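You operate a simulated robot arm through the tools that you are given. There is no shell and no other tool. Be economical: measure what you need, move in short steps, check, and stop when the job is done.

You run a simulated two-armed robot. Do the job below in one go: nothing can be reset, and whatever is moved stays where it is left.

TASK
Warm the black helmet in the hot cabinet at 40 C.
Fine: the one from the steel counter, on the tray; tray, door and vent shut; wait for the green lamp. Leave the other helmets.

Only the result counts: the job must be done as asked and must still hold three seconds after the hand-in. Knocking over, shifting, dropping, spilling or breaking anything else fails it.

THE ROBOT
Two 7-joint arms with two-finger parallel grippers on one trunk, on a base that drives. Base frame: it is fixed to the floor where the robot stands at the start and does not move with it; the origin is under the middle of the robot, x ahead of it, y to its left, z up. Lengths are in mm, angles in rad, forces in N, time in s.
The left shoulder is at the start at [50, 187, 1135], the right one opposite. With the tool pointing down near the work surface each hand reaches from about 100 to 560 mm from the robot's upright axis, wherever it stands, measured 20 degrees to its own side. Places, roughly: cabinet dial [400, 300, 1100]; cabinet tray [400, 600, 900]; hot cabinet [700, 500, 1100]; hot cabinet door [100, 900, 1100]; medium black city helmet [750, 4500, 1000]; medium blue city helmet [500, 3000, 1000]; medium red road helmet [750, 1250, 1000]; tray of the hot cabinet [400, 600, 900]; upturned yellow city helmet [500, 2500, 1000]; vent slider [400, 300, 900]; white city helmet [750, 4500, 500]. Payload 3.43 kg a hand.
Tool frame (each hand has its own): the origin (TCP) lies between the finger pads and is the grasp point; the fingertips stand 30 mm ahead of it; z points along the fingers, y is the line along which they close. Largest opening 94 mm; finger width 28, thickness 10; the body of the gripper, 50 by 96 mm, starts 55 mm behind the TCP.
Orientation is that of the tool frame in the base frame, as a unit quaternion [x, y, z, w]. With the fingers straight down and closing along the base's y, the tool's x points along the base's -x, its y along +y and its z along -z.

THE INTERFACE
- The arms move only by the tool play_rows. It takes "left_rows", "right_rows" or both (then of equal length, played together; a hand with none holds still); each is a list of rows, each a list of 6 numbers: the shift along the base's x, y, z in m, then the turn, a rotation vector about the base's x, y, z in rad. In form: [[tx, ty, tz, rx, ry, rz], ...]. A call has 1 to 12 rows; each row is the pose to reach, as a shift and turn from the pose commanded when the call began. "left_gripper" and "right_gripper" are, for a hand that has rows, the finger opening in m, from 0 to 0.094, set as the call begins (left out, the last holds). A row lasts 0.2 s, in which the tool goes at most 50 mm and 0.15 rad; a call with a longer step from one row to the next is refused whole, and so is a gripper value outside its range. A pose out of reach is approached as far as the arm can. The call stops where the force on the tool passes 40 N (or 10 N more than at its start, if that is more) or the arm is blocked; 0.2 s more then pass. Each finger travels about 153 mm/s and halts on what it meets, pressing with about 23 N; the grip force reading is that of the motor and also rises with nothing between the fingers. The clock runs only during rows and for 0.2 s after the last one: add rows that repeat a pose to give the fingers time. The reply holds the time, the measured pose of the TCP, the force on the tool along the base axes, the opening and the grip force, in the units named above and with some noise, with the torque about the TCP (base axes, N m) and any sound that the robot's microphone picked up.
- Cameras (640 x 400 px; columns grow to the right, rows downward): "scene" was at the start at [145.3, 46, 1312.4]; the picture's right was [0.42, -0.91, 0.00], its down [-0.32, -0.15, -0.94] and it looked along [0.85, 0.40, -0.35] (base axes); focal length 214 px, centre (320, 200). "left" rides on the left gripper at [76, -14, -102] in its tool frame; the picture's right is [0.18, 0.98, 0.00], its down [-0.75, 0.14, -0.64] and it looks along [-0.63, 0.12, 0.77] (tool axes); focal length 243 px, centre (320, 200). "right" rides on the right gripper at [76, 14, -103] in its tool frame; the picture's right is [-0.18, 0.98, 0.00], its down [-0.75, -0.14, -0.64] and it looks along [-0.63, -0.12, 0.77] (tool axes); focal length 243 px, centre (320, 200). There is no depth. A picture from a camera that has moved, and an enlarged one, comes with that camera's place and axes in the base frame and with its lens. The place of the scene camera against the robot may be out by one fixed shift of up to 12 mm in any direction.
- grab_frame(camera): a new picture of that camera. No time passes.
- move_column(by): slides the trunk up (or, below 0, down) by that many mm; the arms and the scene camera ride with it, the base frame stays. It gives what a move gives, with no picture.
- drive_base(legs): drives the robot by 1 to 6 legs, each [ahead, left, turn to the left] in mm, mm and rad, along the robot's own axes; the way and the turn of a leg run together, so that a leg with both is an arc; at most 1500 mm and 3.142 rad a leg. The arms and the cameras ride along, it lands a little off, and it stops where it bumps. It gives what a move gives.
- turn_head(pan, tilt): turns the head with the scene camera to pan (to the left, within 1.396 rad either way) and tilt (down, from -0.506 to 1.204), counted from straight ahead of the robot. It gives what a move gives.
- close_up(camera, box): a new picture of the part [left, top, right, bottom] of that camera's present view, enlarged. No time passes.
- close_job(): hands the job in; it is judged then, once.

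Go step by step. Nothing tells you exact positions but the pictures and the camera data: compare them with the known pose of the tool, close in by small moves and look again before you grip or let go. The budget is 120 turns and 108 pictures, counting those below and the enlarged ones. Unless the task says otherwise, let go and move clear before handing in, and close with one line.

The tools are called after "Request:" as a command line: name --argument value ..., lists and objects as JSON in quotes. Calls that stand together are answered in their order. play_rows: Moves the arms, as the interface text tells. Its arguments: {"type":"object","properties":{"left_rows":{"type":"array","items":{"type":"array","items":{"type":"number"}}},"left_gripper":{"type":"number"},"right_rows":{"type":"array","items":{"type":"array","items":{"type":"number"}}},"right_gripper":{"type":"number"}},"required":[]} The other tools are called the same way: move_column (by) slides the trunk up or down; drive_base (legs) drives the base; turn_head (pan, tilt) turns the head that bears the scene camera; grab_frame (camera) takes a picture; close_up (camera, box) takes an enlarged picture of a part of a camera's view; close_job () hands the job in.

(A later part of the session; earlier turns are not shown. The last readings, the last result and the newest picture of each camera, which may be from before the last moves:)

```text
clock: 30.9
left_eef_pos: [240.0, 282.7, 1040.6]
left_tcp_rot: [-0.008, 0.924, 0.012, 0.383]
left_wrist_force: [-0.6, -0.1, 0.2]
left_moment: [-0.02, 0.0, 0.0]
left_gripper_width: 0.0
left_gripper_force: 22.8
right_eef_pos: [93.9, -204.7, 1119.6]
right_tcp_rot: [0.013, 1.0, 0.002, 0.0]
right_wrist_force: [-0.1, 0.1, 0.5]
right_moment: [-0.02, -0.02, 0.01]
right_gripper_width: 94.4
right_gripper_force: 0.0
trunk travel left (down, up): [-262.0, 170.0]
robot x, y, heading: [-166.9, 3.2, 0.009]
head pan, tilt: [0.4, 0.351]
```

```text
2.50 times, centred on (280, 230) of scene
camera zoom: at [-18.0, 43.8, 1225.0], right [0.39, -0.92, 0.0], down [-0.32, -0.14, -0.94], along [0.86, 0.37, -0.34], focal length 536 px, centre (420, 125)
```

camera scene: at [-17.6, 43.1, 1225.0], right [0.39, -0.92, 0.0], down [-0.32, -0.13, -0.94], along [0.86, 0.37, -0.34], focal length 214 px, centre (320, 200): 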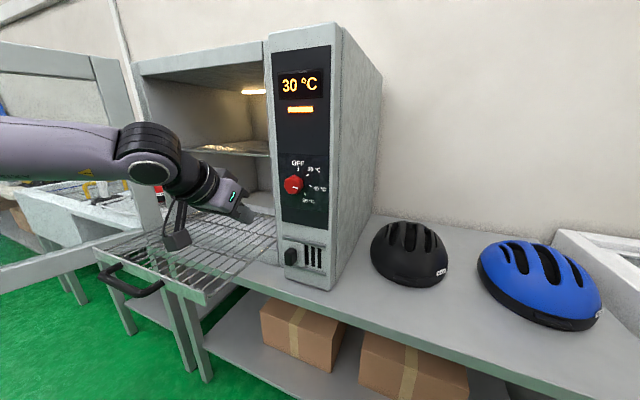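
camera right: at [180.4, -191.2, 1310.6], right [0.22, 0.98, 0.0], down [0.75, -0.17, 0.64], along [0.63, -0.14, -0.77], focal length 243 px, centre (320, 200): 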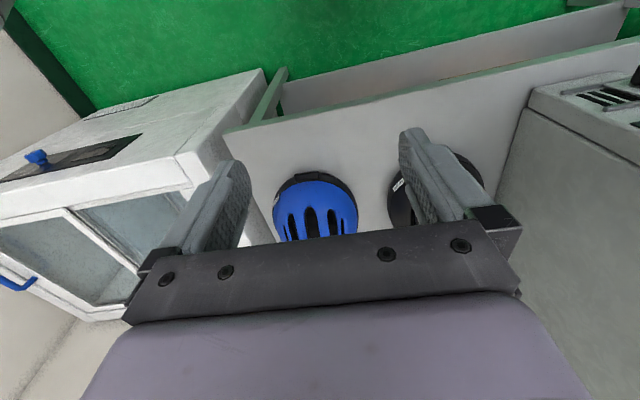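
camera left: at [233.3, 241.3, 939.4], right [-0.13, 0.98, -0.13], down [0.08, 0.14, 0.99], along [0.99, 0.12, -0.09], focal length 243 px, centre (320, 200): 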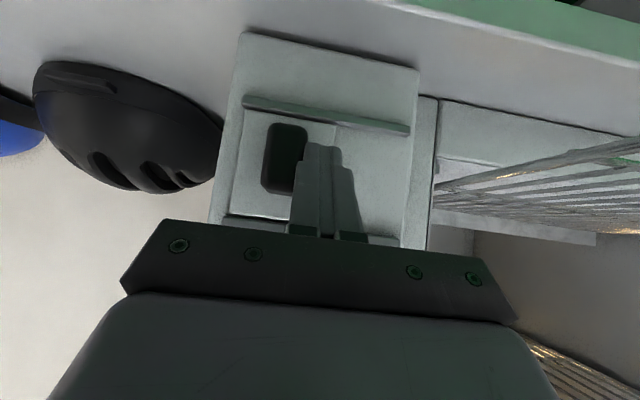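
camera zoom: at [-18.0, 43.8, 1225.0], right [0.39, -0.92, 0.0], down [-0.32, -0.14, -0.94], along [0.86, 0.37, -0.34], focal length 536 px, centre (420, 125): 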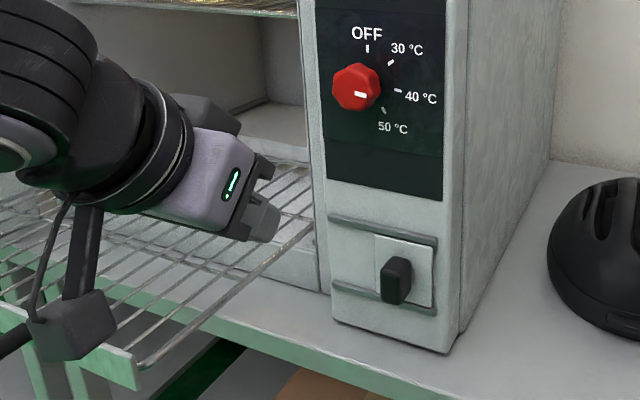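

Vent is shut against its stop. Now the helmet: I'll tuck the left arm, then drive closer turned a little left so the right hand can take it.

Request:
play_rows --left_rows '[[-0.04, 0, 0.03, 0, 0.131, 0], [-0.08, 0, 0.06, 0, 0.262, 0], [-0.12, 0, 0.09, 0, 0.393, 0], [-0.15, 0, 0.11, 0, 0.524, 0], [-0.17, 0, 0.13, 0, 0.655, 0], [-0.18, 0, 0.14, 0, 0.785, 0]]' --left_gripper 0.02

Request:
drive_base --legs '[[240, 10, 0.35]]'

Request:
turn_head --pan -0.3 --tilt 0.6

Request:
grab_frame --camera "scene"

Request:
grab_frame --camera "right"

```text
clock: 32.3
left_eef_pos: [58.6, 280.9, 1182.3]
left_tcp_rot: [-0.004, 1.0, 0.015, 0.0]
left_wrist_force: [-0.4, 0.9, -0.4]
left_moment: [-0.02, 0.01, 0.01]
left_gripper_width: 20.0
left_gripper_force: 0.0
right_eef_pos: [94.7, -205.5, 1120.3]
right_tcp_rot: [0.014, 1.0, 0.004, -0.001]
right_wrist_force: [-0.2, -0.2, 0.1]
right_moment: [0.01, 0.01, -0.01]
right_gripper_width: 93.8
right_gripper_force: 0.1
trunk travel left (down, up): [-262.0, 170.0]
robot x, y, heading: [-162.4, -1.4, 0.005]
head pan, tilt: [0.4, 0.351]
```

```text
clock: 34.0
left_eef_pos: [182.0, 394.1, 1180.2]
left_tcp_rot: [-0.178, 0.984, 0.014, 0.0]
left_wrist_force: [0.8, -0.1, 0.1]
left_moment: [0.02, -0.02, 0.01]
left_gripper_width: 20.1
left_gripper_force: 0.1
right_eef_pos: [380.1, -53.3, 1120.1]
right_tcp_rot: [-0.16, 0.987, 0.002, -0.001]
right_wrist_force: [0.3, -0.4, 0.1]
right_moment: [0.0, 0.02, -0.01]
right_gripper_width: 93.9
right_gripper_force: 0.2
trunk travel left (down, up): [-262.0, 170.0]
robot x, y, heading: [63.9, 50.3, 0.358]
head pan, tilt: [0.4, 0.351]
```

```text
clock: 35.1
left_eef_pos: [181.7, 392.1, 1180.9]
left_tcp_rot: [-0.179, 0.984, 0.015, 0.0]
left_wrist_force: [0.1, 0.2, -0.4]
left_moment: [0.02, -0.02, 0.02]
left_gripper_width: 19.9
left_gripper_force: 0.1
right_eef_pos: [378.7, -53.5, 1119.0]
right_tcp_rot: [-0.16, 0.987, 0.003, 0.0]
right_wrist_force: [0.1, 0.3, -0.1]
right_moment: [0.0, -0.02, -0.01]
right_gripper_width: 93.9
right_gripper_force: 0.1
trunk travel left (down, up): [-262.0, 170.0]
robot x, y, heading: [67.4, 51.7, 0.354]
head pan, tilt: [-0.3, 0.6]
```

```text
77 pictures are left
camera scene: at [212.4, 84.1, 1202.3], right [0.06, -1.0, 0.0], down [-0.56, -0.03, -0.83], along [0.82, 0.05, -0.56], focal length 214 px, centre (320, 200)
```

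scene: 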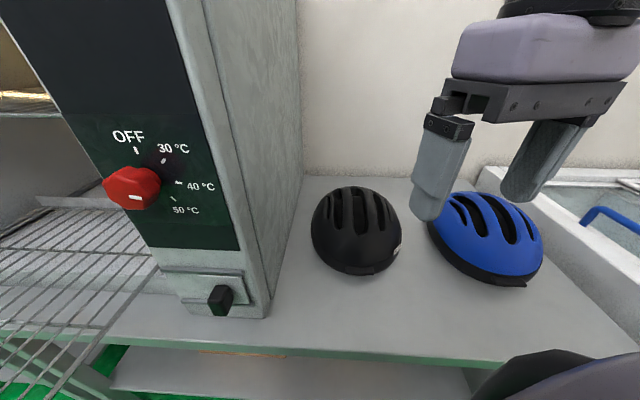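

```text
76 pictures are left
camera right: at [302.3, -64.0, 1222.6], right [-0.14, 0.99, 0.0], down [0.76, 0.1, 0.64], along [0.63, 0.09, -0.77], focal length 243 px, centre (320, 200)
```

right: 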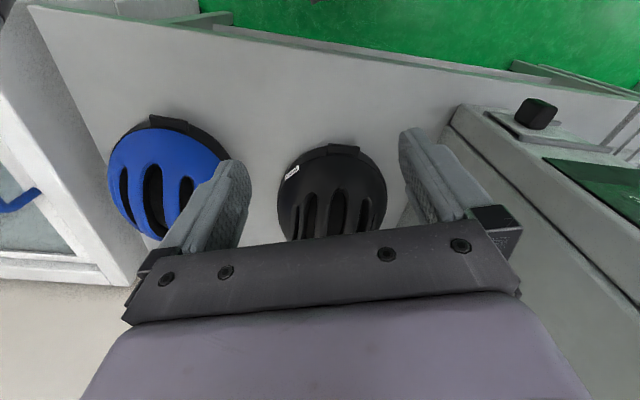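

Request:
drive_base --legs '[[50, 0, 0]]'

Request:
play_rows --right_rows '[[0.03, 0.01, 0, 0, 0, -0.08], [0.06, 0.02, 0, 0, 0, -0.16], [0.09, 0.025, 0, 0, 0, -0.24], [0.12, 0.03, 0, 0, 0, -0.3]]'

Request:
grab_frame --camera "right"

Request:
grab_frame --camera "scene"

```text
clock: 36.1
left_eef_pos: [206.6, 402.4, 1179.9]
left_tcp_rot: [-0.176, 0.984, 0.015, -0.002]
left_wrist_force: [-0.1, 0.1, -0.4]
left_moment: [-0.02, 0.0, -0.01]
left_gripper_width: 19.9
left_gripper_force: 0.1
right_eef_pos: [401.2, -44.2, 1119.7]
right_tcp_rot: [-0.155, 0.988, 0.002, -0.002]
right_wrist_force: [-0.2, 0.0, 0.8]
right_moment: [-0.04, 0.03, 0.03]
right_gripper_width: 94.0
right_gripper_force: 0.1
trunk travel left (down, up): [-262.0, 170.0]
robot x, y, heading: [91.3, 63.2, 0.351]
head pan, tilt: [-0.3, 0.6]
stopped in leg 1: the robot was blocked; the commanded pose is now the measured one
```

```text
clock: 37.1
left_eef_pos: [207.1, 403.9, 1179.3]
left_tcp_rot: [-0.175, 0.985, 0.014, -0.002]
left_wrist_force: [0.3, -0.8, 0.6]
left_moment: [0.0, -0.03, 0.01]
left_gripper_width: 19.9
left_gripper_force: 0.1
right_eef_pos: [523.1, -13.3, 1119.6]
right_tcp_rot: [-0.007, 1.0, 0.001, -0.002]
right_wrist_force: [0.0, -0.4, -0.4]
right_moment: [0.02, 0.01, 0.05]
right_gripper_width: 93.9
right_gripper_force: 0.0
trunk travel left (down, up): [-262.0, 170.0]
robot x, y, heading: [87.6, 63.6, 0.346]
head pan, tilt: [-0.3, 0.6]
```

```text
75 pictures are left
camera right: at [446.6, 0.0, 1223.3], right [0.17, 0.99, 0.0], down [0.76, -0.13, 0.64], along [0.63, -0.11, -0.77], focal length 243 px, centre (320, 200)
```

right: 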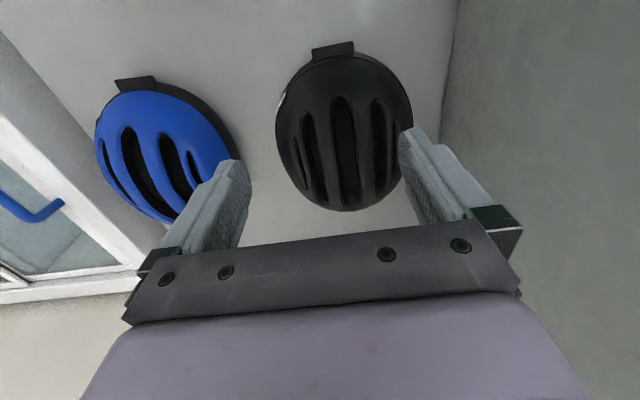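

```text
74 pictures are left
camera scene: at [235.8, 94.5, 1202.2], right [0.05, -1.0, 0.0], down [-0.56, -0.03, -0.82], along [0.82, 0.04, -0.57], focal length 214 px, centre (320, 200)
```

scene: 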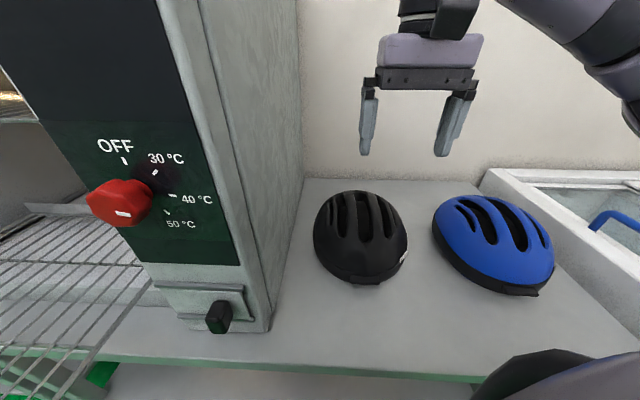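

The helmet's vents run along x, with three main vents, so I plan to straddle the two middle ribs around the central vent at about [635, 8]. I'll move above and look again.

Request:
play_rows --right_rows '[[0.03, 0.005, -0.02, 0, 0, 0], [0.06, 0.01, -0.04, 0, 0, 0], [0.085, 0.015, -0.06, 0, 0, 0]]'

Request:
grab_frame --camera "right"

Request:
close_up --camera "scene" --box '[270, 80, 470, 300]'

```text
clock: 37.9
left_eef_pos: [206.9, 402.6, 1179.7]
left_tcp_rot: [-0.175, 0.984, 0.014, -0.002]
left_wrist_force: [0.6, -0.6, 0.3]
left_moment: [0.0, 0.02, 0.02]
left_gripper_width: 20.0
left_gripper_force: 0.0
right_eef_pos: [608.3, 4.4, 1056.2]
right_tcp_rot: [-0.007, 1.0, 0.002, -0.002]
right_wrist_force: [-0.8, 0.0, -0.5]
right_moment: [0.0, 0.0, -0.01]
right_gripper_width: 94.3
right_gripper_force: 0.2
trunk travel left (down, up): [-262.0, 170.0]
robot x, y, heading: [89.1, 63.6, 0.348]
head pan, tilt: [-0.3, 0.6]
```

```text
73 pictures are left
camera right: at [530.5, 15.6, 1159.2], right [0.17, 0.99, 0.0], down [0.76, -0.13, 0.64], along [0.63, -0.11, -0.77], focal length 243 px, centre (320, 200)
```

right: 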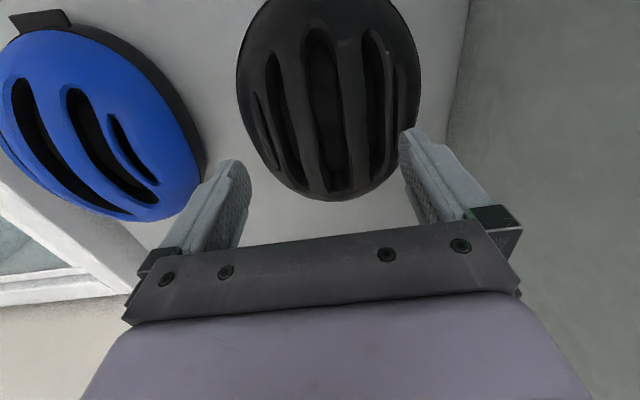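

```text
1.82 times, centred on (370, 190) of scene
camera zoom: at [235.8, 94.5, 1202.2], right [0.05, -1.0, 0.0], down [-0.56, -0.03, -0.82], along [0.82, 0.04, -0.57], focal length 390 px, centre (229, 218)
```

zoom: 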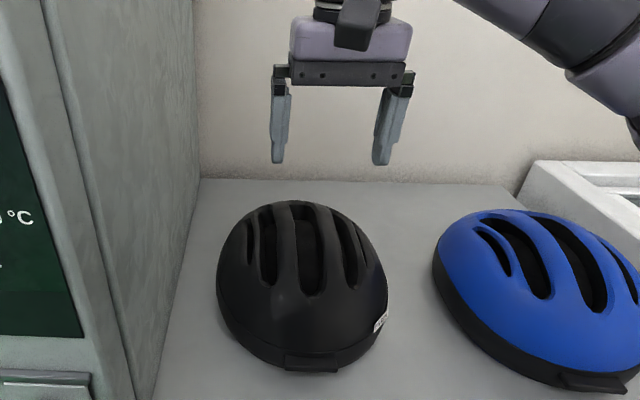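

Request:
close_up --camera "right" --box '[220, 0, 440, 220]'

```text
1.82 times, centred on (330, 110) of right
camera zoom: at [530.5, 15.6, 1159.2], right [0.17, 0.99, 0.0], down [0.76, -0.13, 0.64], along [0.63, -0.11, -0.77], focal length 441 px, centre (302, 364)
```

zoom: 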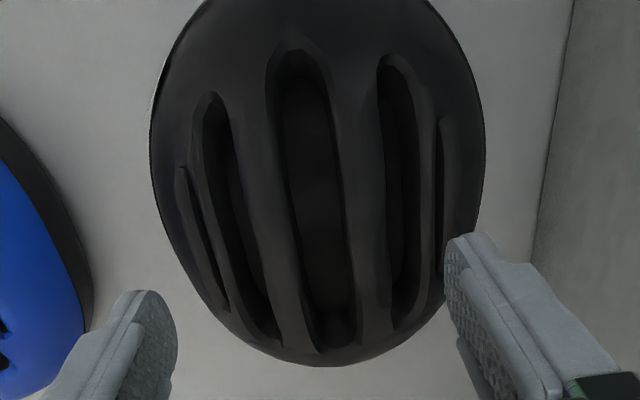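

The two middle ribs span ±37 mm about y≈8 with slots outside them. I'll centre at [640, 8], open to 86 mm and descend to just above the shell.

Request:
play_rows --right_rows '[[0.016, 0.002, -0.02, 0, 0, 0], [0.032, 0.004, -0.04, 0, 0, 0], [0.032, 0.004, -0.07, 0, 0, 0], [0.032, 0.004, -0.09, 0, 0, 0]]' --right_gripper 0.085

Request:
close_up --camera "right" --box '[170, 0, 480, 240]'

Request:
close_up --camera "scene" --box '[290, 100, 450, 300]'

```text
clock: 38.9
left_eef_pos: [207.1, 403.5, 1180.6]
left_tcp_rot: [-0.175, 0.984, 0.014, -0.003]
left_wrist_force: [0.6, 0.8, 0.2]
left_moment: [-0.01, 0.01, -0.04]
left_gripper_width: 20.0
left_gripper_force: 0.0
right_eef_pos: [638.7, 6.2, 967.7]
right_tcp_rot: [-0.006, 1.0, 0.003, -0.001]
right_wrist_force: [0.0, -0.6, 0.1]
right_moment: [0.0, 0.02, 0.0]
right_gripper_width: 85.2
right_gripper_force: 0.0
trunk travel left (down, up): [-262.0, 170.0]
robot x, y, heading: [89.2, 59.3, 0.351]
head pan, tilt: [-0.3, 0.6]
```

```text
1.67 times, centred on (325, 120) of right
camera zoom: at [561.3, 18.6, 1071.3], right [0.17, 0.99, 0.0], down [0.76, -0.13, 0.64], along [0.63, -0.11, -0.77], focal length 404 px, centre (312, 333)
```

zoom: 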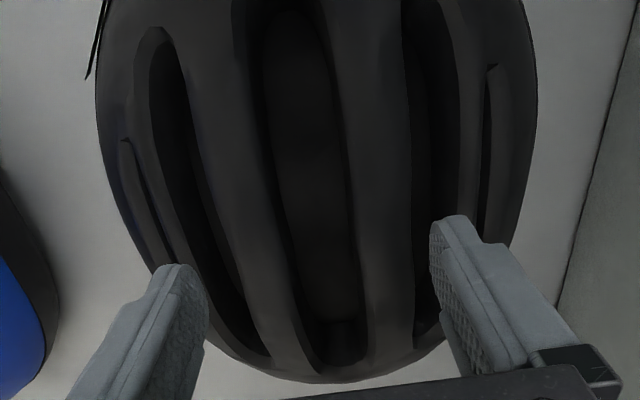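

```text
2.00 times, centred on (370, 200) of scene
camera zoom: at [235.7, 94.4, 1202.2], right [0.05, -1.0, 0.0], down [-0.56, -0.03, -0.82], along [0.82, 0.04, -0.57], focal length 429 px, centre (220, 200)
```

zoom: 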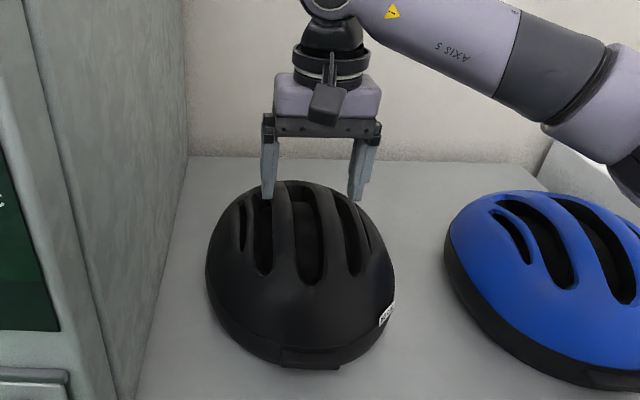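

Request:
play_rows --right_rows '[[0, 0.0015, 0, 0, 0, 0], [0, 0.0015, -0.01, 0, 0, 0], [0, 0.0015, -0.02, 0, 0, 0], [0, 0.0015, -0.027, 0, 0, 0], [0, 0.0015, -0.034, 0, 0, 0]]' --right_gripper 0.081

Request:
close_up --camera "right" --box '[170, 0, 480, 240]'

Request:
close_up --camera "scene" --box '[290, 100, 450, 300]'

```text
clock: 40.0
left_eef_pos: [208.7, 403.0, 1179.2]
left_tcp_rot: [-0.175, 0.985, 0.014, -0.003]
left_wrist_force: [0.5, 0.2, 0.4]
left_moment: [0.0, 0.04, -0.01]
left_gripper_width: 20.1
left_gripper_force: 0.0
right_eef_pos: [643.0, 9.0, 946.9]
right_tcp_rot: [-0.007, 1.0, 0.011, 0.005]
right_wrist_force: [0.9, -0.4, -0.2]
right_moment: [0.0, 0.01, 0.0]
right_gripper_width: 81.1
right_gripper_force: 0.0
trunk travel left (down, up): [-262.0, 170.0]
robot x, y, heading: [91.6, 65.0, 0.351]
head pan, tilt: [-0.3, 0.6]
stopped in row 5 (right hand): the force on the tool passed its limit at 45 N (the readings are from after the stop); the commanded pose is now the measured one
```

```text
1.67 times, centred on (325, 120) of right
camera zoom: at [564.0, 19.0, 1049.5], right [0.17, 0.99, 0.02], down [0.75, -0.14, 0.65], along [0.64, -0.09, -0.76], focal length 404 px, centre (312, 333)
```

zoom: 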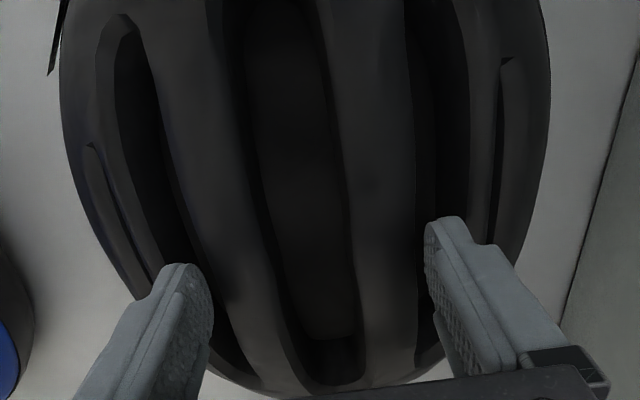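

```text
2.00 times, centred on (370, 200) of scene
camera zoom: at [237.1, 94.5, 1201.5], right [0.05, -1.0, 0.0], down [-0.57, -0.03, -0.82], along [0.82, 0.04, -0.57], focal length 429 px, centre (220, 200)
```

zoom: 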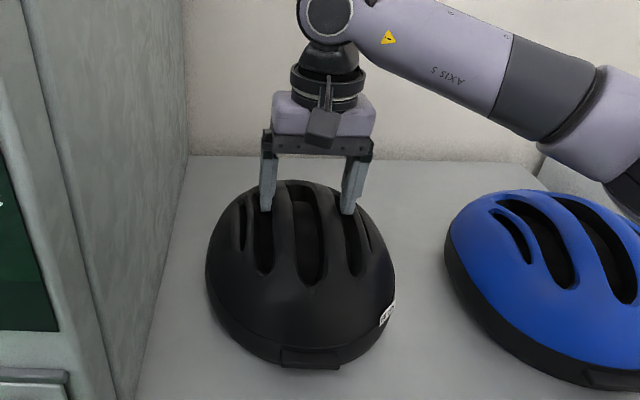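

The tips met something at z≈915, about at shell height, so I'll look closer at the tips.

Request:
close_up --camera "scene" --box '[335, 165, 415, 225]'

Request:
close_up --camera "right" --box '[220, 100, 440, 240]'

```text
6.67 times, centred on (375, 195) of scene
camera zoom: at [237.1, 94.5, 1201.5], right [0.05, -1.0, 0.0], down [-0.57, -0.03, -0.82], along [0.82, 0.04, -0.57], focal length 1430 px, centre (-47, 233)
```

zoom: 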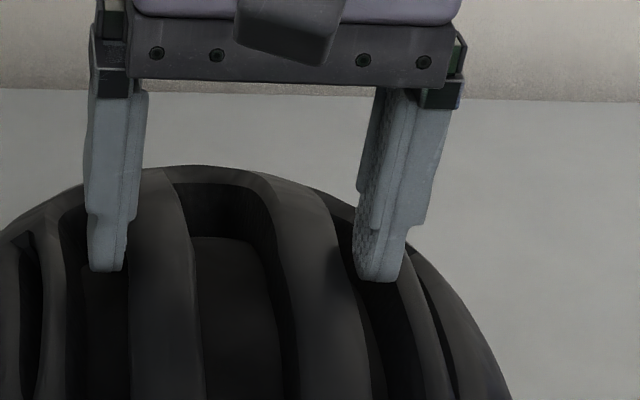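

```text
2.86 times, centred on (330, 170) of right
camera zoom: at [564.0, 19.0, 1049.5], right [0.17, 0.99, 0.02], down [0.75, -0.14, 0.65], along [0.64, -0.09, -0.76], focal length 693 px, centre (291, 286)
```

zoom: 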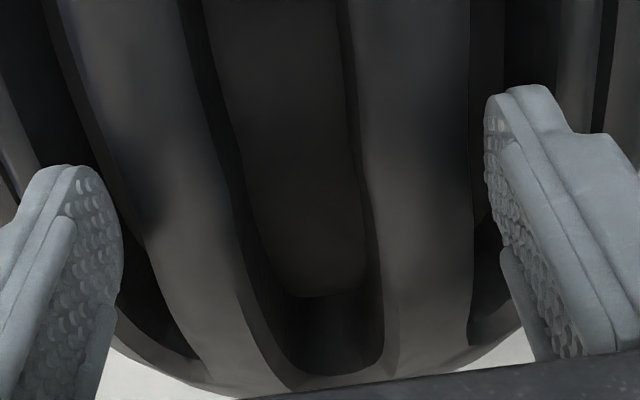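

The fingertips are in the two side channels, which have floors about 15–20 mm below the rib tops. That should be enough to grip the ribs' side walls, so I'll close.

Request:
play_rows --right_rows '[[0, -0.001, -0.004, 0, 0, 0], [0, -0.001, -0.004, 0, 0, 0], [0, -0.001, -0.004, 0, 0, 0], [0, -0.001, -0.004, 0, 0, 0]]' --right_gripper 0.04

Request:
close_up --camera "scene" --box '[335, 165, 415, 225]'

```text
clock: 41.0
left_eef_pos: [205.6, 403.5, 1180.6]
left_tcp_rot: [-0.176, 0.984, 0.014, -0.001]
left_wrist_force: [-0.8, -0.4, 0.5]
left_moment: [0.03, -0.01, 0.03]
left_gripper_width: 19.8
left_gripper_force: 0.0
right_eef_pos: [640.3, 6.6, 948.3]
right_tcp_rot: [-0.007, 1.0, 0.012, 0.008]
right_wrist_force: [2.4, 3.1, 18.5]
right_moment: [0.15, -0.18, -0.32]
right_gripper_width: 78.6
right_gripper_force: 22.6
trunk travel left (down, up): [-262.0, 170.0]
robot x, y, heading: [87.6, 64.6, 0.347]
head pan, tilt: [-0.3, 0.6]
```

```text
6.67 times, centred on (375, 195) of scene
camera zoom: at [234.3, 94.8, 1202.6], right [0.05, -1.0, 0.0], down [-0.56, -0.03, -0.83], along [0.82, 0.04, -0.56], focal length 1430 px, centre (-47, 233)
```

zoom: 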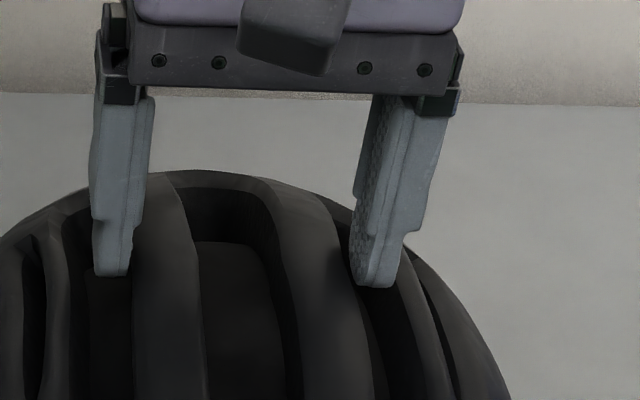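

Gripped at 78.6 mm. I'll try a small lift.

Request:
play_rows --right_rows '[[0, 0, 0.005, 0, 0, 0], [0, 0, 0.01, 0, 0, 0], [0, 0, 0.015, 0, 0, 0], [0, 0, 0.02, 0, 0, 0], [0, 0, 0.02, 0, 0, 0]]'

Request:
close_up --camera "scene" --box '[290, 100, 450, 300]'

```text
clock: 42.2
left_eef_pos: [207.5, 402.8, 1180.1]
left_tcp_rot: [-0.175, 0.984, 0.014, -0.002]
left_wrist_force: [-0.7, -0.7, 0.3]
left_moment: [0.01, -0.01, -0.02]
left_gripper_width: 20.1
left_gripper_force: 0.1
right_eef_pos: [640.2, 6.1, 963.6]
right_tcp_rot: [-0.007, 1.0, 0.01, 0.005]
right_wrist_force: [-0.8, 0.5, -3.4]
right_moment: [-0.01, 0.08, 0.0]
right_gripper_width: 78.2
right_gripper_force: 22.7
trunk travel left (down, up): [-262.0, 170.0]
robot x, y, heading: [91.6, 64.5, 0.347]
head pan, tilt: [-0.3, 0.6]
```

```text
2.00 times, centred on (370, 200) of scene
camera zoom: at [235.8, 94.3, 1202.2], right [0.05, -1.0, 0.0], down [-0.56, -0.03, -0.82], along [0.82, 0.04, -0.57], focal length 429 px, centre (220, 200)
```

zoom: 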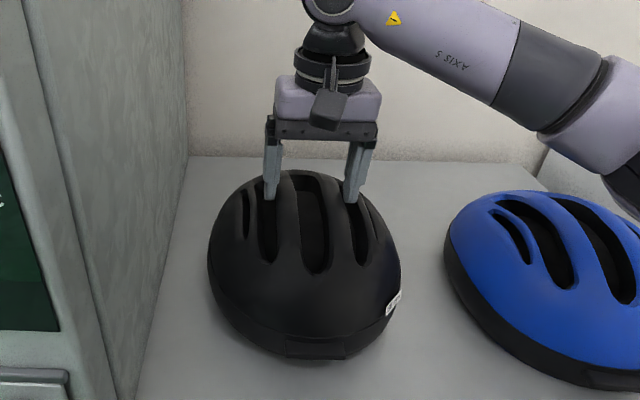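

The helmet is lifted (3.4 N, stable). I'll raise the trunk for clearance, back straight away from the counter, and look at the door side before swinging left.

Request:
move_column --by 155

Request:
drive_base --legs '[[-395, 144, 0]]'

Request:
turn_head --pan 0.3 --tilt 0.4

Request:
grab_frame --camera "scene"

```text
clock: 44.0
left_eef_pos: [207.8, 403.8, 1335.5]
left_tcp_rot: [-0.175, 0.984, 0.014, -0.002]
left_wrist_force: [0.2, 0.1, -0.3]
left_moment: [0.0, 0.01, 0.02]
left_gripper_width: 20.0
left_gripper_force: 0.0
right_eef_pos: [640.6, 5.5, 1118.7]
right_tcp_rot: [-0.007, 1.0, 0.01, 0.004]
right_wrist_force: [0.2, 0.2, -2.9]
right_moment: [-0.03, 0.06, 0.02]
right_gripper_width: 78.2
right_gripper_force: 23.1
trunk travel left (down, up): [-417.0, 15.0]
robot x, y, heading: [88.1, 65.5, 0.345]
head pan, tilt: [-0.3, 0.6]
```

```text
clock: 46.5
left_eef_pos: [-209.8, 407.5, 1334.2]
left_tcp_rot: [-0.173, 0.985, 0.014, -0.003]
left_wrist_force: [-0.5, 0.6, 0.6]
left_moment: [-0.01, -0.03, 0.02]
left_gripper_width: 20.0
left_gripper_force: 0.1
right_eef_pos: [221.3, 7.0, 1119.3]
right_tcp_rot: [-0.005, 1.0, 0.01, 0.005]
right_wrist_force: [-0.4, 0.2, -3.3]
right_moment: [-0.01, 0.09, -0.01]
right_gripper_width: 78.3
right_gripper_force: 23.0
trunk travel left (down, up): [-417.0, 15.0]
robot x, y, heading: [-323.3, 67.6, 0.338]
head pan, tilt: [-0.3, 0.6]
```

```text
clock: 47.5
left_eef_pos: [-208.8, 406.8, 1335.2]
left_tcp_rot: [-0.173, 0.985, 0.014, -0.002]
left_wrist_force: [-0.2, 1.0, 0.5]
left_moment: [0.0, 0.0, 0.0]
left_gripper_width: 20.0
left_gripper_force: 0.1
right_eef_pos: [221.8, 7.5, 1120.3]
right_tcp_rot: [-0.004, 1.0, 0.01, 0.005]
right_wrist_force: [-0.5, -0.2, -2.2]
right_moment: [-0.01, 0.07, 0.0]
right_gripper_width: 78.0
right_gripper_force: 23.1
trunk travel left (down, up): [-417.0, 15.0]
robot x, y, heading: [-328.4, 69.5, 0.343]
head pan, tilt: [0.3, 0.4]
```

```text
62 pictures are left
camera scene: at [-196.6, 149.7, 1375.4], right [0.6, -0.8, 0.0], down [-0.31, -0.23, -0.92], along [0.74, 0.55, -0.39], focal length 214 px, centre (320, 200)
```

scene: 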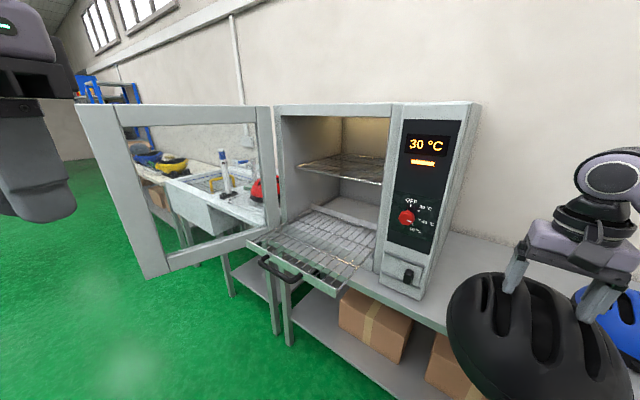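

Door is open ~105° (free edge near [-83, 977]), tray front edge at x≈206, y 394–835, z≈870. I'll back a little, turn left and shift left to bring the helmet in front of the tray.

Request:
drive_base --legs '[[-60, 0, 0], [0, 0, 0.6], [240, 174, 0]]'

Request:
turn_head --pan -0.5 --tilt 0.45

Request:
grab_frame --camera "scene"

```text
clock: 51.9
left_eef_pos: [-466.9, 685.6, 1334.8]
left_tcp_rot: [-0.448, 0.894, 0.013, -0.007]
left_wrist_force: [-0.9, -0.1, -0.4]
left_moment: [0.01, 0.03, 0.01]
left_gripper_width: 19.8
left_gripper_force: 0.1
right_eef_pos: [111.9, 587.8, 1118.7]
right_tcp_rot: [-0.291, 0.957, 0.011, 0.001]
right_wrist_force: [-0.9, 0.4, -2.9]
right_moment: [-0.03, 0.01, -0.01]
right_gripper_width: 78.1
right_gripper_force: 23.5
trunk travel left (down, up): [-417.0, 15.0]
robot x, y, heading: [-379.6, 337.5, 0.922]
head pan, tilt: [0.3, 0.4]
```

```text
clock: 53.0
left_eef_pos: [-467.7, 685.3, 1334.9]
left_tcp_rot: [-0.448, 0.894, 0.012, -0.007]
left_wrist_force: [0.1, -0.9, -0.2]
left_moment: [0.0, 0.02, -0.01]
left_gripper_width: 19.9
left_gripper_force: 0.0
right_eef_pos: [110.8, 587.3, 1120.3]
right_tcp_rot: [-0.291, 0.957, 0.01, 0.002]
right_wrist_force: [-0.1, -0.5, -2.7]
right_moment: [-0.04, 0.06, -0.04]
right_gripper_width: 78.4
right_gripper_force: 23.3
trunk travel left (down, up): [-417.0, 15.0]
robot x, y, heading: [-386.6, 332.1, 0.923]
head pan, tilt: [-0.499, 0.45]
```

```text
61 pictures are left
camera scene: at [-260.0, 427.8, 1370.8], right [0.41, -0.91, 0.0], down [-0.4, -0.18, -0.9], along [0.82, 0.37, -0.44], focal length 214 px, centre (320, 200)
```

scene: 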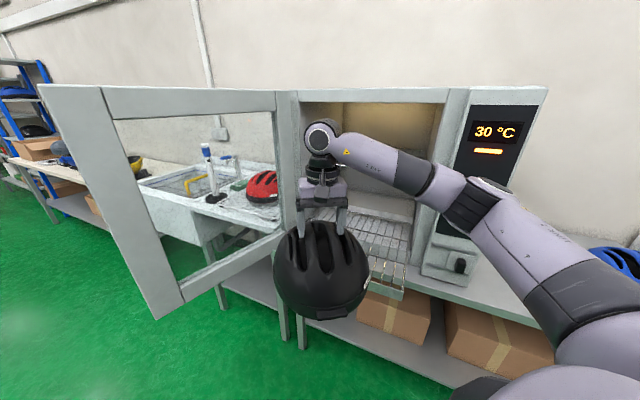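

Request:
play_rows --right_rows '[[0, 0, 0, 0, 0, -0.1], [0, 0, 0, 0, 0, -0.2], [0, 0, 0, 0, 0, -0.3], [0, 0, 0, 0, 0, -0.4], [0, 0, 0, 0, 0, -0.5], [0, 0, 0, 0, 0, -0.58]]'

Request:
drive_base --legs '[[161, -177, 0]]'

Request:
grab_frame --camera "scene"

Request:
grab_frame --camera "right"

```text
clock: 54.4
left_eef_pos: [-467.6, 685.9, 1334.3]
left_tcp_rot: [-0.447, 0.894, 0.012, -0.005]
left_wrist_force: [0.5, -0.3, -0.1]
left_moment: [-0.02, -0.01, 0.0]
left_gripper_width: 20.0
left_gripper_force: 0.1
right_eef_pos: [112.2, 587.0, 1120.7]
right_tcp_rot: [-0.004, 1.0, 0.01, 0.004]
right_wrist_force: [0.0, -0.1, -3.1]
right_moment: [-0.03, 0.08, -0.01]
right_gripper_width: 78.1
right_gripper_force: 22.8
trunk travel left (down, up): [-417.0, 15.0]
robot x, y, heading: [-386.5, 337.6, 0.926]
head pan, tilt: [-0.499, 0.45]
```

```text
clock: 56.6
left_eef_pos: [-246.3, 706.7, 1335.5]
left_tcp_rot: [-0.448, 0.894, 0.011, -0.004]
left_wrist_force: [0.9, -0.6, 0.5]
left_moment: [0.01, 0.0, 0.0]
left_gripper_width: 20.3
left_gripper_force: 0.0
right_eef_pos: [332.7, 608.4, 1119.0]
right_tcp_rot: [-0.007, 1.0, 0.008, 0.005]
right_wrist_force: [0.0, -0.5, -3.2]
right_moment: [-0.03, 0.07, 0.01]
right_gripper_width: 78.1
right_gripper_force: 22.6
trunk travel left (down, up): [-417.0, 15.0]
robot x, y, heading: [-157.4, 358.8, 0.928]
head pan, tilt: [-0.499, 0.45]
stopped in leg 1: the robot was blocked; the commanded pose is now the measured one
```

```text
60 pictures are left
camera scene: at [-37.8, 448.5, 1371.8], right [0.41, -0.91, 0.0], down [-0.39, -0.18, -0.9], along [0.82, 0.37, -0.43], focal length 214 px, centre (320, 200)
```

scene: 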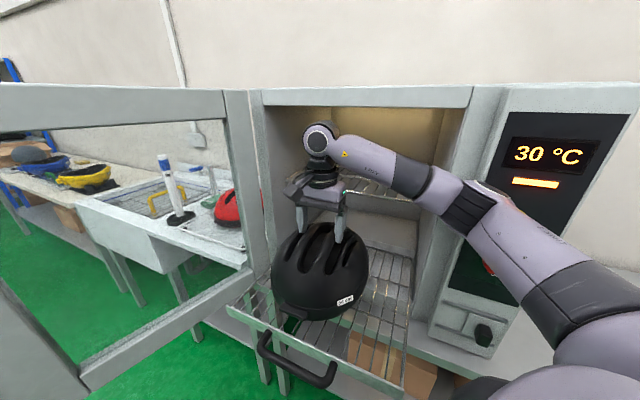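

```text
59 pictures are left
camera right: at [255.4, 620.6, 1222.1], right [0.17, 0.99, 0.02], down [0.75, -0.14, 0.65], along [0.64, -0.1, -0.76], focal length 243 px, centre (320, 200)
```

right: 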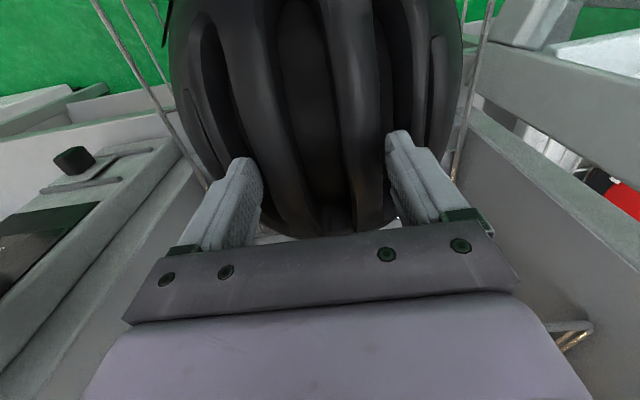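

The base was blocked; I'll look down to see what it touched.

Request:
turn_head --pan -0.3 --tilt 1.1

Request:
grab_frame --camera "scene"

Request:
turn_head --pan -1.1 --tilt 0.6

Request:
grab_frame --camera "scene"

```text
clock: 57.6
left_eef_pos: [-245.5, 705.6, 1334.3]
left_tcp_rot: [-0.449, 0.894, 0.012, -0.003]
left_wrist_force: [0.1, 0.0, 0.0]
left_moment: [0.0, 0.01, -0.02]
left_gripper_width: 20.0
left_gripper_force: 0.1
right_eef_pos: [333.4, 609.2, 1120.7]
right_tcp_rot: [-0.007, 1.0, 0.007, 0.005]
right_wrist_force: [-0.7, 0.4, -2.4]
right_moment: [0.0, 0.09, 0.02]
right_gripper_width: 78.2
right_gripper_force: 23.2
trunk travel left (down, up): [-417.0, 15.0]
robot x, y, heading: [-155.9, 356.6, 0.927]
head pan, tilt: [-0.3, 1.1]
```

```text
58 pictures are left
camera scene: at [-70.2, 447.6, 1319.2], right [0.58, -0.81, 0.0], down [-0.72, -0.52, -0.46], along [0.37, 0.27, -0.89], focal length 214 px, centre (320, 200)
```

scene: 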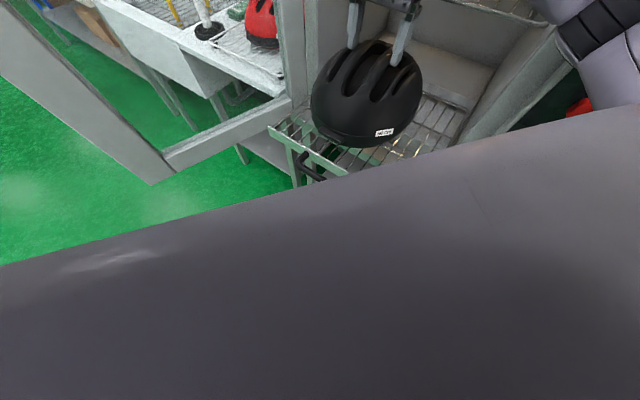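

```text
clock: 58.7
left_eef_pos: [-246.5, 706.1, 1335.2]
left_tcp_rot: [-0.448, 0.894, 0.012, -0.004]
left_wrist_force: [0.8, 0.4, 0.1]
left_moment: [-0.01, 0.0, 0.02]
left_gripper_width: 20.1
left_gripper_force: 0.1
right_eef_pos: [334.5, 609.1, 1121.2]
right_tcp_rot: [-0.006, 1.0, 0.008, 0.004]
right_wrist_force: [0.3, 0.5, -3.2]
right_moment: [0.02, 0.06, -0.01]
right_gripper_width: 78.0
right_gripper_force: 23.2
trunk travel left (down, up): [-417.0, 15.0]
robot x, y, heading: [-149.3, 356.9, 0.925]
head pan, tilt: [-1.1, 0.6]
```

```text
57 pictures are left
camera scene: at [-34.6, 395.3, 1357.9], right [-0.17, -0.98, 0.0], down [-0.55, 0.1, -0.83], along [0.82, -0.14, -0.56], focal length 214 px, centre (320, 200)
```

scene: 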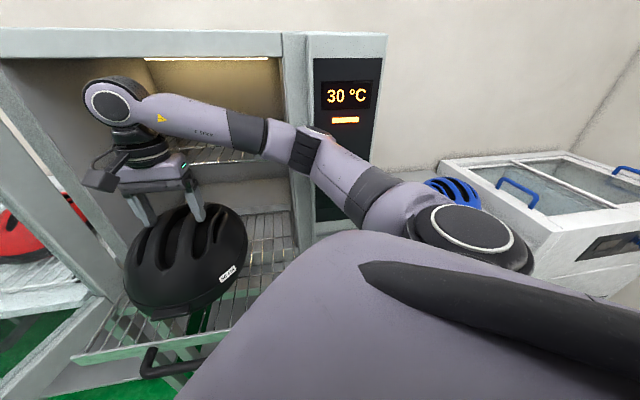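

The elbow seems to be just at the cabinet front, close to my target anyway (hand x≈334). I'll ease slightly forward with the arm while lowering, watching forces.

Request:
play_rows --right_rows '[[0.004, 0, -0.01, 0, 0, 0], [0.008, 0, -0.025, 0, 0, 0], [0.012, 0, -0.04, 0, 0, 0], [0.014, 0, -0.055, 0, 0, 0], [0.014, 0, -0.065, 0, 0, 0]]'

Request:
grab_frame --camera "scene"

```text
clock: 59.9
left_eef_pos: [-250.4, 708.2, 1333.0]
left_tcp_rot: [-0.449, 0.893, 0.009, -0.002]
left_wrist_force: [0.4, -0.6, -0.5]
left_moment: [0.02, 0.0, -0.01]
left_gripper_width: 20.2
left_gripper_force: 0.1
right_eef_pos: [344.2, 612.6, 1057.3]
right_tcp_rot: [-0.008, 1.0, 0.005, 0.008]
right_wrist_force: [0.1, 0.5, -2.1]
right_moment: [0.01, 0.07, 0.0]
right_gripper_width: 78.3
right_gripper_force: 22.6
trunk travel left (down, up): [-417.0, 15.0]
robot x, y, heading: [-153.1, 358.9, 0.923]
head pan, tilt: [-1.1, 0.6]
```

```text
56 pictures are left
camera scene: at [-39.3, 397.2, 1358.5], right [-0.17, -0.98, 0.0], down [-0.55, 0.1, -0.83], along [0.82, -0.14, -0.56], focal length 214 px, centre (320, 200)
```

scene: 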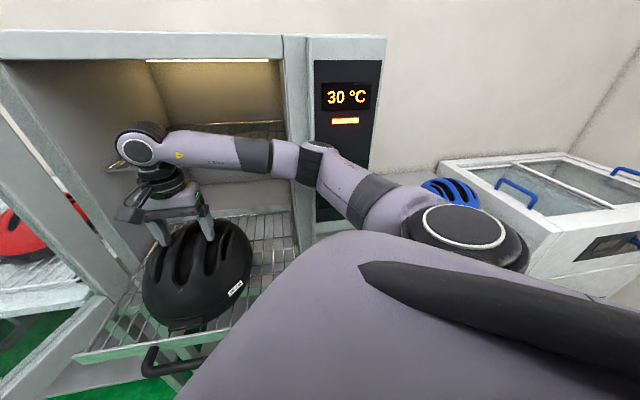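

Request:
play_rows --right_rows '[[0, 0, -0.005, 0, 0, 0], [0, 0, -0.01, 0, 0, 0], [0, 0, -0.015, 0, 0, 0], [0, 0, -0.02, 0, 0, 0], [0, 0, -0.025, 0, 0, 0], [0, 0, -0.03, 0, 0, 0]]'

Request:
close_up --camera "scene" --box '[70, 180, 290, 390]'

```text
clock: 61.3
left_eef_pos: [-251.5, 706.5, 1333.9]
left_tcp_rot: [-0.448, 0.894, 0.01, -0.002]
left_wrist_force: [0.0, -0.7, -0.7]
left_moment: [0.01, 0.01, 0.04]
left_gripper_width: 19.9
left_gripper_force: 0.0
right_eef_pos: [344.4, 611.1, 1030.5]
right_tcp_rot: [-0.007, 1.0, 0.011, 0.009]
right_wrist_force: [0.0, -1.0, 18.8]
right_moment: [0.03, -0.21, -0.03]
right_gripper_width: 78.7
right_gripper_force: 23.1
trunk travel left (down, up): [-417.0, 15.0]
robot x, y, heading: [-158.2, 359.6, 0.928]
head pan, tilt: [-1.1, 0.6]
```

```text
1.90 times, centred on (180, 285) of scene
camera zoom: at [-40.5, 396.6, 1358.8], right [-0.17, -0.98, 0.0], down [-0.55, 0.1, -0.83], along [0.82, -0.14, -0.56], focal length 408 px, centre (587, 38)
```

zoom: 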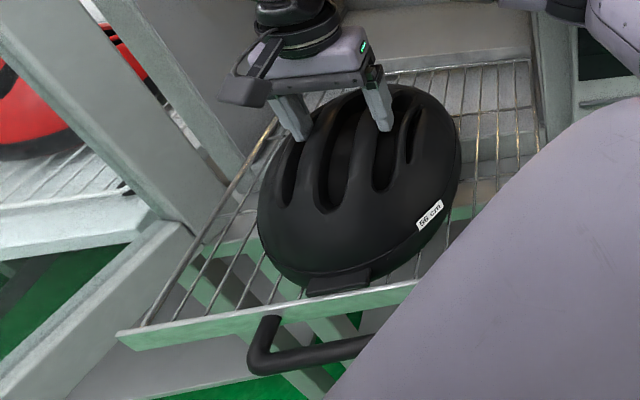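

The helmet is resting on the tray just behind its front bar. I'll open slightly and rise.

Request:
play_rows --right_rows '[[0, 0, 0.001, 0, 0, 0], [0, 0, 0.001, 0, 0, 0], [0, 0, 0.01, 0, 0, 0], [0, 0, 0.025, 0, 0, 0], [0, 0, 0.05, 0, 0, 0], [0, 0, 0.08, 0, 0, 0]]' --right_gripper 0.083

Request:
grab_frame --camera "scene"

```text
clock: 62.7
left_eef_pos: [-247.4, 704.1, 1335.8]
left_tcp_rot: [-0.449, 0.894, 0.012, -0.001]
left_wrist_force: [0.0, 0.7, 0.1]
left_moment: [0.02, 0.0, -0.02]
left_gripper_width: 20.1
left_gripper_force: 0.1
right_eef_pos: [349.9, 608.5, 1105.3]
right_tcp_rot: [-0.007, 1.0, 0.007, 0.005]
right_wrist_force: [-0.6, -0.3, -0.3]
right_moment: [-0.03, 0.04, -0.01]
right_gripper_width: 83.0
right_gripper_force: 0.1
trunk travel left (down, up): [-417.0, 15.0]
robot x, y, heading: [-153.3, 359.6, 0.923]
head pan, tilt: [-1.1, 0.6]
```

```text
54 pictures are left
camera scene: at [-36.5, 393.9, 1358.2], right [-0.17, -0.98, 0.0], down [-0.55, 0.1, -0.83], along [0.82, -0.14, -0.56], focal length 214 px, centre (320, 200)
```

scene: 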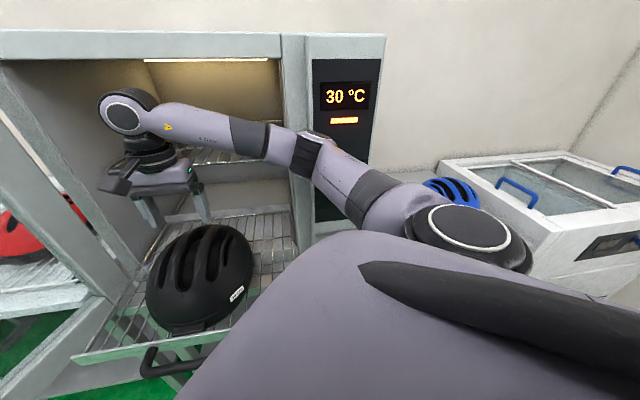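

The helmet is released on the tray. I'll back away, face forward, and set up the left hand to push the tray by its handle.

Request:
drive_base --legs '[[-150, 200, 0], [0, 0, -0.923]]'

Request:
turn_head --pan 0.35 --tilt 0.45

Request:
grab_frame --camera "scene"

```text
clock: 67.5
left_eef_pos: [-185.0, 644.3, 1334.3]
left_tcp_rot: [-0.011, 1.0, 0.013, 0.0]
left_wrist_force: [0.3, 0.3, -0.3]
left_moment: [0.02, -0.02, 0.04]
left_gripper_width: 19.8
left_gripper_force: 0.0
right_eef_pos: [106.7, 116.0, 1102.0]
right_tcp_rot: [0.432, 0.902, 0.005, 0.006]
right_wrist_force: [-0.5, 0.3, 0.2]
right_moment: [0.02, 0.03, 0.01]
right_gripper_width: 82.9
right_gripper_force: 0.1
trunk travel left (down, up): [-417.0, 15.0]
robot x, y, heading: [-404.7, 360.9, 0.019]
head pan, tilt: [-1.1, 0.6]
```

```text
clock: 69.0
left_eef_pos: [-183.3, 643.7, 1335.4]
left_tcp_rot: [-0.01, 1.0, 0.014, 0.0]
left_wrist_force: [0.4, -0.4, 0.6]
left_moment: [-0.03, 0.03, 0.0]
left_gripper_width: 20.1
left_gripper_force: 0.0
right_eef_pos: [106.8, 116.2, 1101.0]
right_tcp_rot: [0.432, 0.902, 0.005, 0.004]
right_wrist_force: [0.0, 0.2, -0.2]
right_moment: [-0.01, 0.0, -0.04]
right_gripper_width: 83.0
right_gripper_force: 0.0
trunk travel left (down, up): [-417.0, 15.0]
robot x, y, heading: [-403.5, 363.1, 0.018]
head pan, tilt: [0.351, 0.45]
```

```text
53 pictures are left
camera scene: at [-258.5, 401.8, 1370.8], right [0.36, -0.93, 0.0], down [-0.41, -0.16, -0.9], along [0.84, 0.32, -0.44], focal length 214 px, centre (320, 200)
```

scene: 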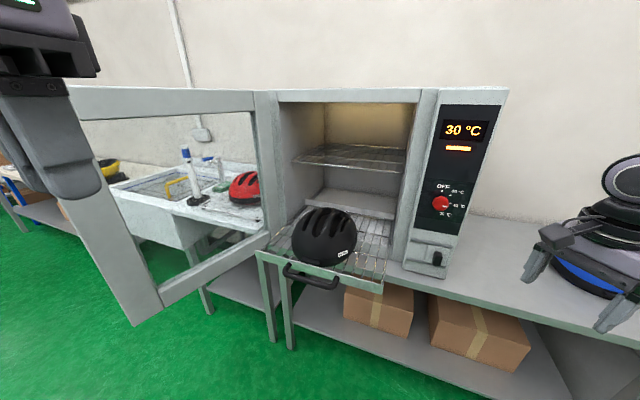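

The tray, handle (y≈605, x≈165) and helmet look fine. I'll lower the trunk, advance, and bring the closed left hand down in front of the handle.

Request:
move_column --by -200

Request:
drive_base --legs '[[165, 0, -0.018]]'

Request:
play_rows --left_rows '[[0.01, -0.005, -0.04, 0, 0, 0], [0.02, -0.01, -0.08, 0, 0, 0], [0.03, -0.015, -0.12, 0, 0, 0], [0.04, -0.02, -0.16, 0, 0, 0], [0.04, -0.03, -0.2, 0, 0, 0], [0.04, -0.035, -0.235, 0, 0, 0], [0.04, -0.035, -0.265, 0, 0, 0]]' --left_gripper 0.0

Request:
turn_head --pan 0.6 --tilt 0.6

Request:
grab_frame --camera "scene"

Request:
grab_frame --camera "left"

```text
clock: 71.2
left_eef_pos: [-183.9, 644.5, 1135.3]
left_tcp_rot: [-0.011, 1.0, 0.014, 0.0]
left_wrist_force: [-0.1, -0.2, -0.9]
left_moment: [0.04, -0.02, 0.01]
left_gripper_width: 19.7
left_gripper_force: 0.0
right_eef_pos: [105.3, 115.7, 902.1]
right_tcp_rot: [0.432, 0.902, 0.005, 0.005]
right_wrist_force: [-0.3, 0.5, 0.1]
right_moment: [0.0, 0.01, 0.03]
right_gripper_width: 83.2
right_gripper_force: 0.1
trunk travel left (down, up): [-217.0, 215.0]
robot x, y, heading: [-402.6, 360.1, 0.023]
head pan, tilt: [0.351, 0.45]
```

```text
clock: 72.6
left_eef_pos: [-18.5, 640.8, 1135.3]
left_tcp_rot: [-0.002, 1.0, 0.014, 0.0]
left_wrist_force: [-0.3, 0.7, 0.4]
left_moment: [0.02, 0.01, 0.0]
left_gripper_width: 19.9
left_gripper_force: 0.0
right_eef_pos: [262.3, 108.2, 901.9]
right_tcp_rot: [0.441, 0.897, 0.005, 0.005]
right_wrist_force: [-0.4, 0.4, 1.1]
right_moment: [-0.01, 0.06, 0.0]
right_gripper_width: 83.0
right_gripper_force: 0.1
trunk travel left (down, up): [-217.0, 215.0]
robot x, y, heading: [-243.0, 364.4, -0.005]
head pan, tilt: [0.351, 0.45]
```

```text
clock: 74.2
left_eef_pos: [24.6, 605.9, 868.8]
left_tcp_rot: [-0.002, 1.0, 0.013, 0.001]
left_wrist_force: [0.8, -0.4, 0.3]
left_moment: [-0.03, 0.0, 0.02]
left_gripper_width: 0.2
left_gripper_force: 23.4
right_eef_pos: [263.0, 107.9, 903.1]
right_tcp_rot: [0.44, 0.898, 0.005, 0.006]
right_wrist_force: [0.4, -0.4, -0.4]
right_moment: [0.02, 0.04, 0.0]
right_gripper_width: 82.9
right_gripper_force: 0.0
trunk travel left (down, up): [-217.0, 215.0]
robot x, y, heading: [-242.9, 357.7, -0.002]
head pan, tilt: [0.351, 0.45]
```

```text
clock: 75.0
left_eef_pos: [24.0, 607.3, 868.1]
left_tcp_rot: [-0.001, 1.0, 0.014, 0.0]
left_wrist_force: [-0.2, -0.4, 0.2]
left_moment: [-0.01, 0.02, 0.04]
left_gripper_width: 0.0
left_gripper_force: 22.8
right_eef_pos: [263.8, 107.9, 901.3]
right_tcp_rot: [0.44, 0.898, 0.005, 0.006]
right_wrist_force: [-0.2, 0.1, 1.0]
right_moment: [0.02, 0.01, 0.0]
right_gripper_width: 83.1
right_gripper_force: 0.0
trunk travel left (down, up): [-217.0, 215.0]
robot x, y, heading: [-247.7, 362.5, -0.005]
head pan, tilt: [0.6, 0.6]
```

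```text
52 pictures are left
camera scene: at [-110.2, 418.8, 1157.3], right [0.56, -0.83, 0.0], down [-0.47, -0.32, -0.83], along [0.68, 0.47, -0.56], focal length 214 px, centre (320, 200)
```

scene: 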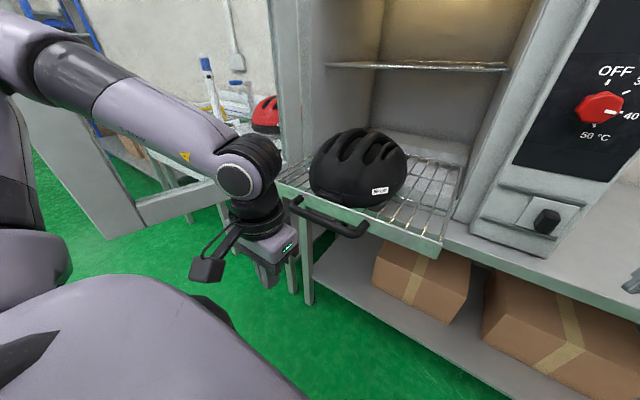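

```text
51 pictures are left
camera left: at [-51.4, 589.6, 971.6], right [-0.19, 0.98, 0.03], down [0.75, 0.13, 0.65], along [0.63, 0.14, -0.76], focal length 243 px, centre (320, 200)
```

left: 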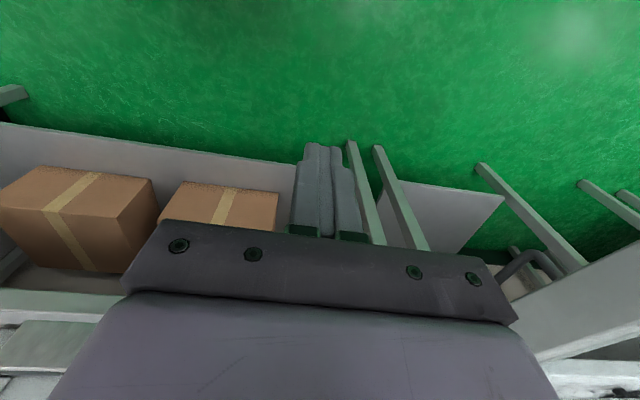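

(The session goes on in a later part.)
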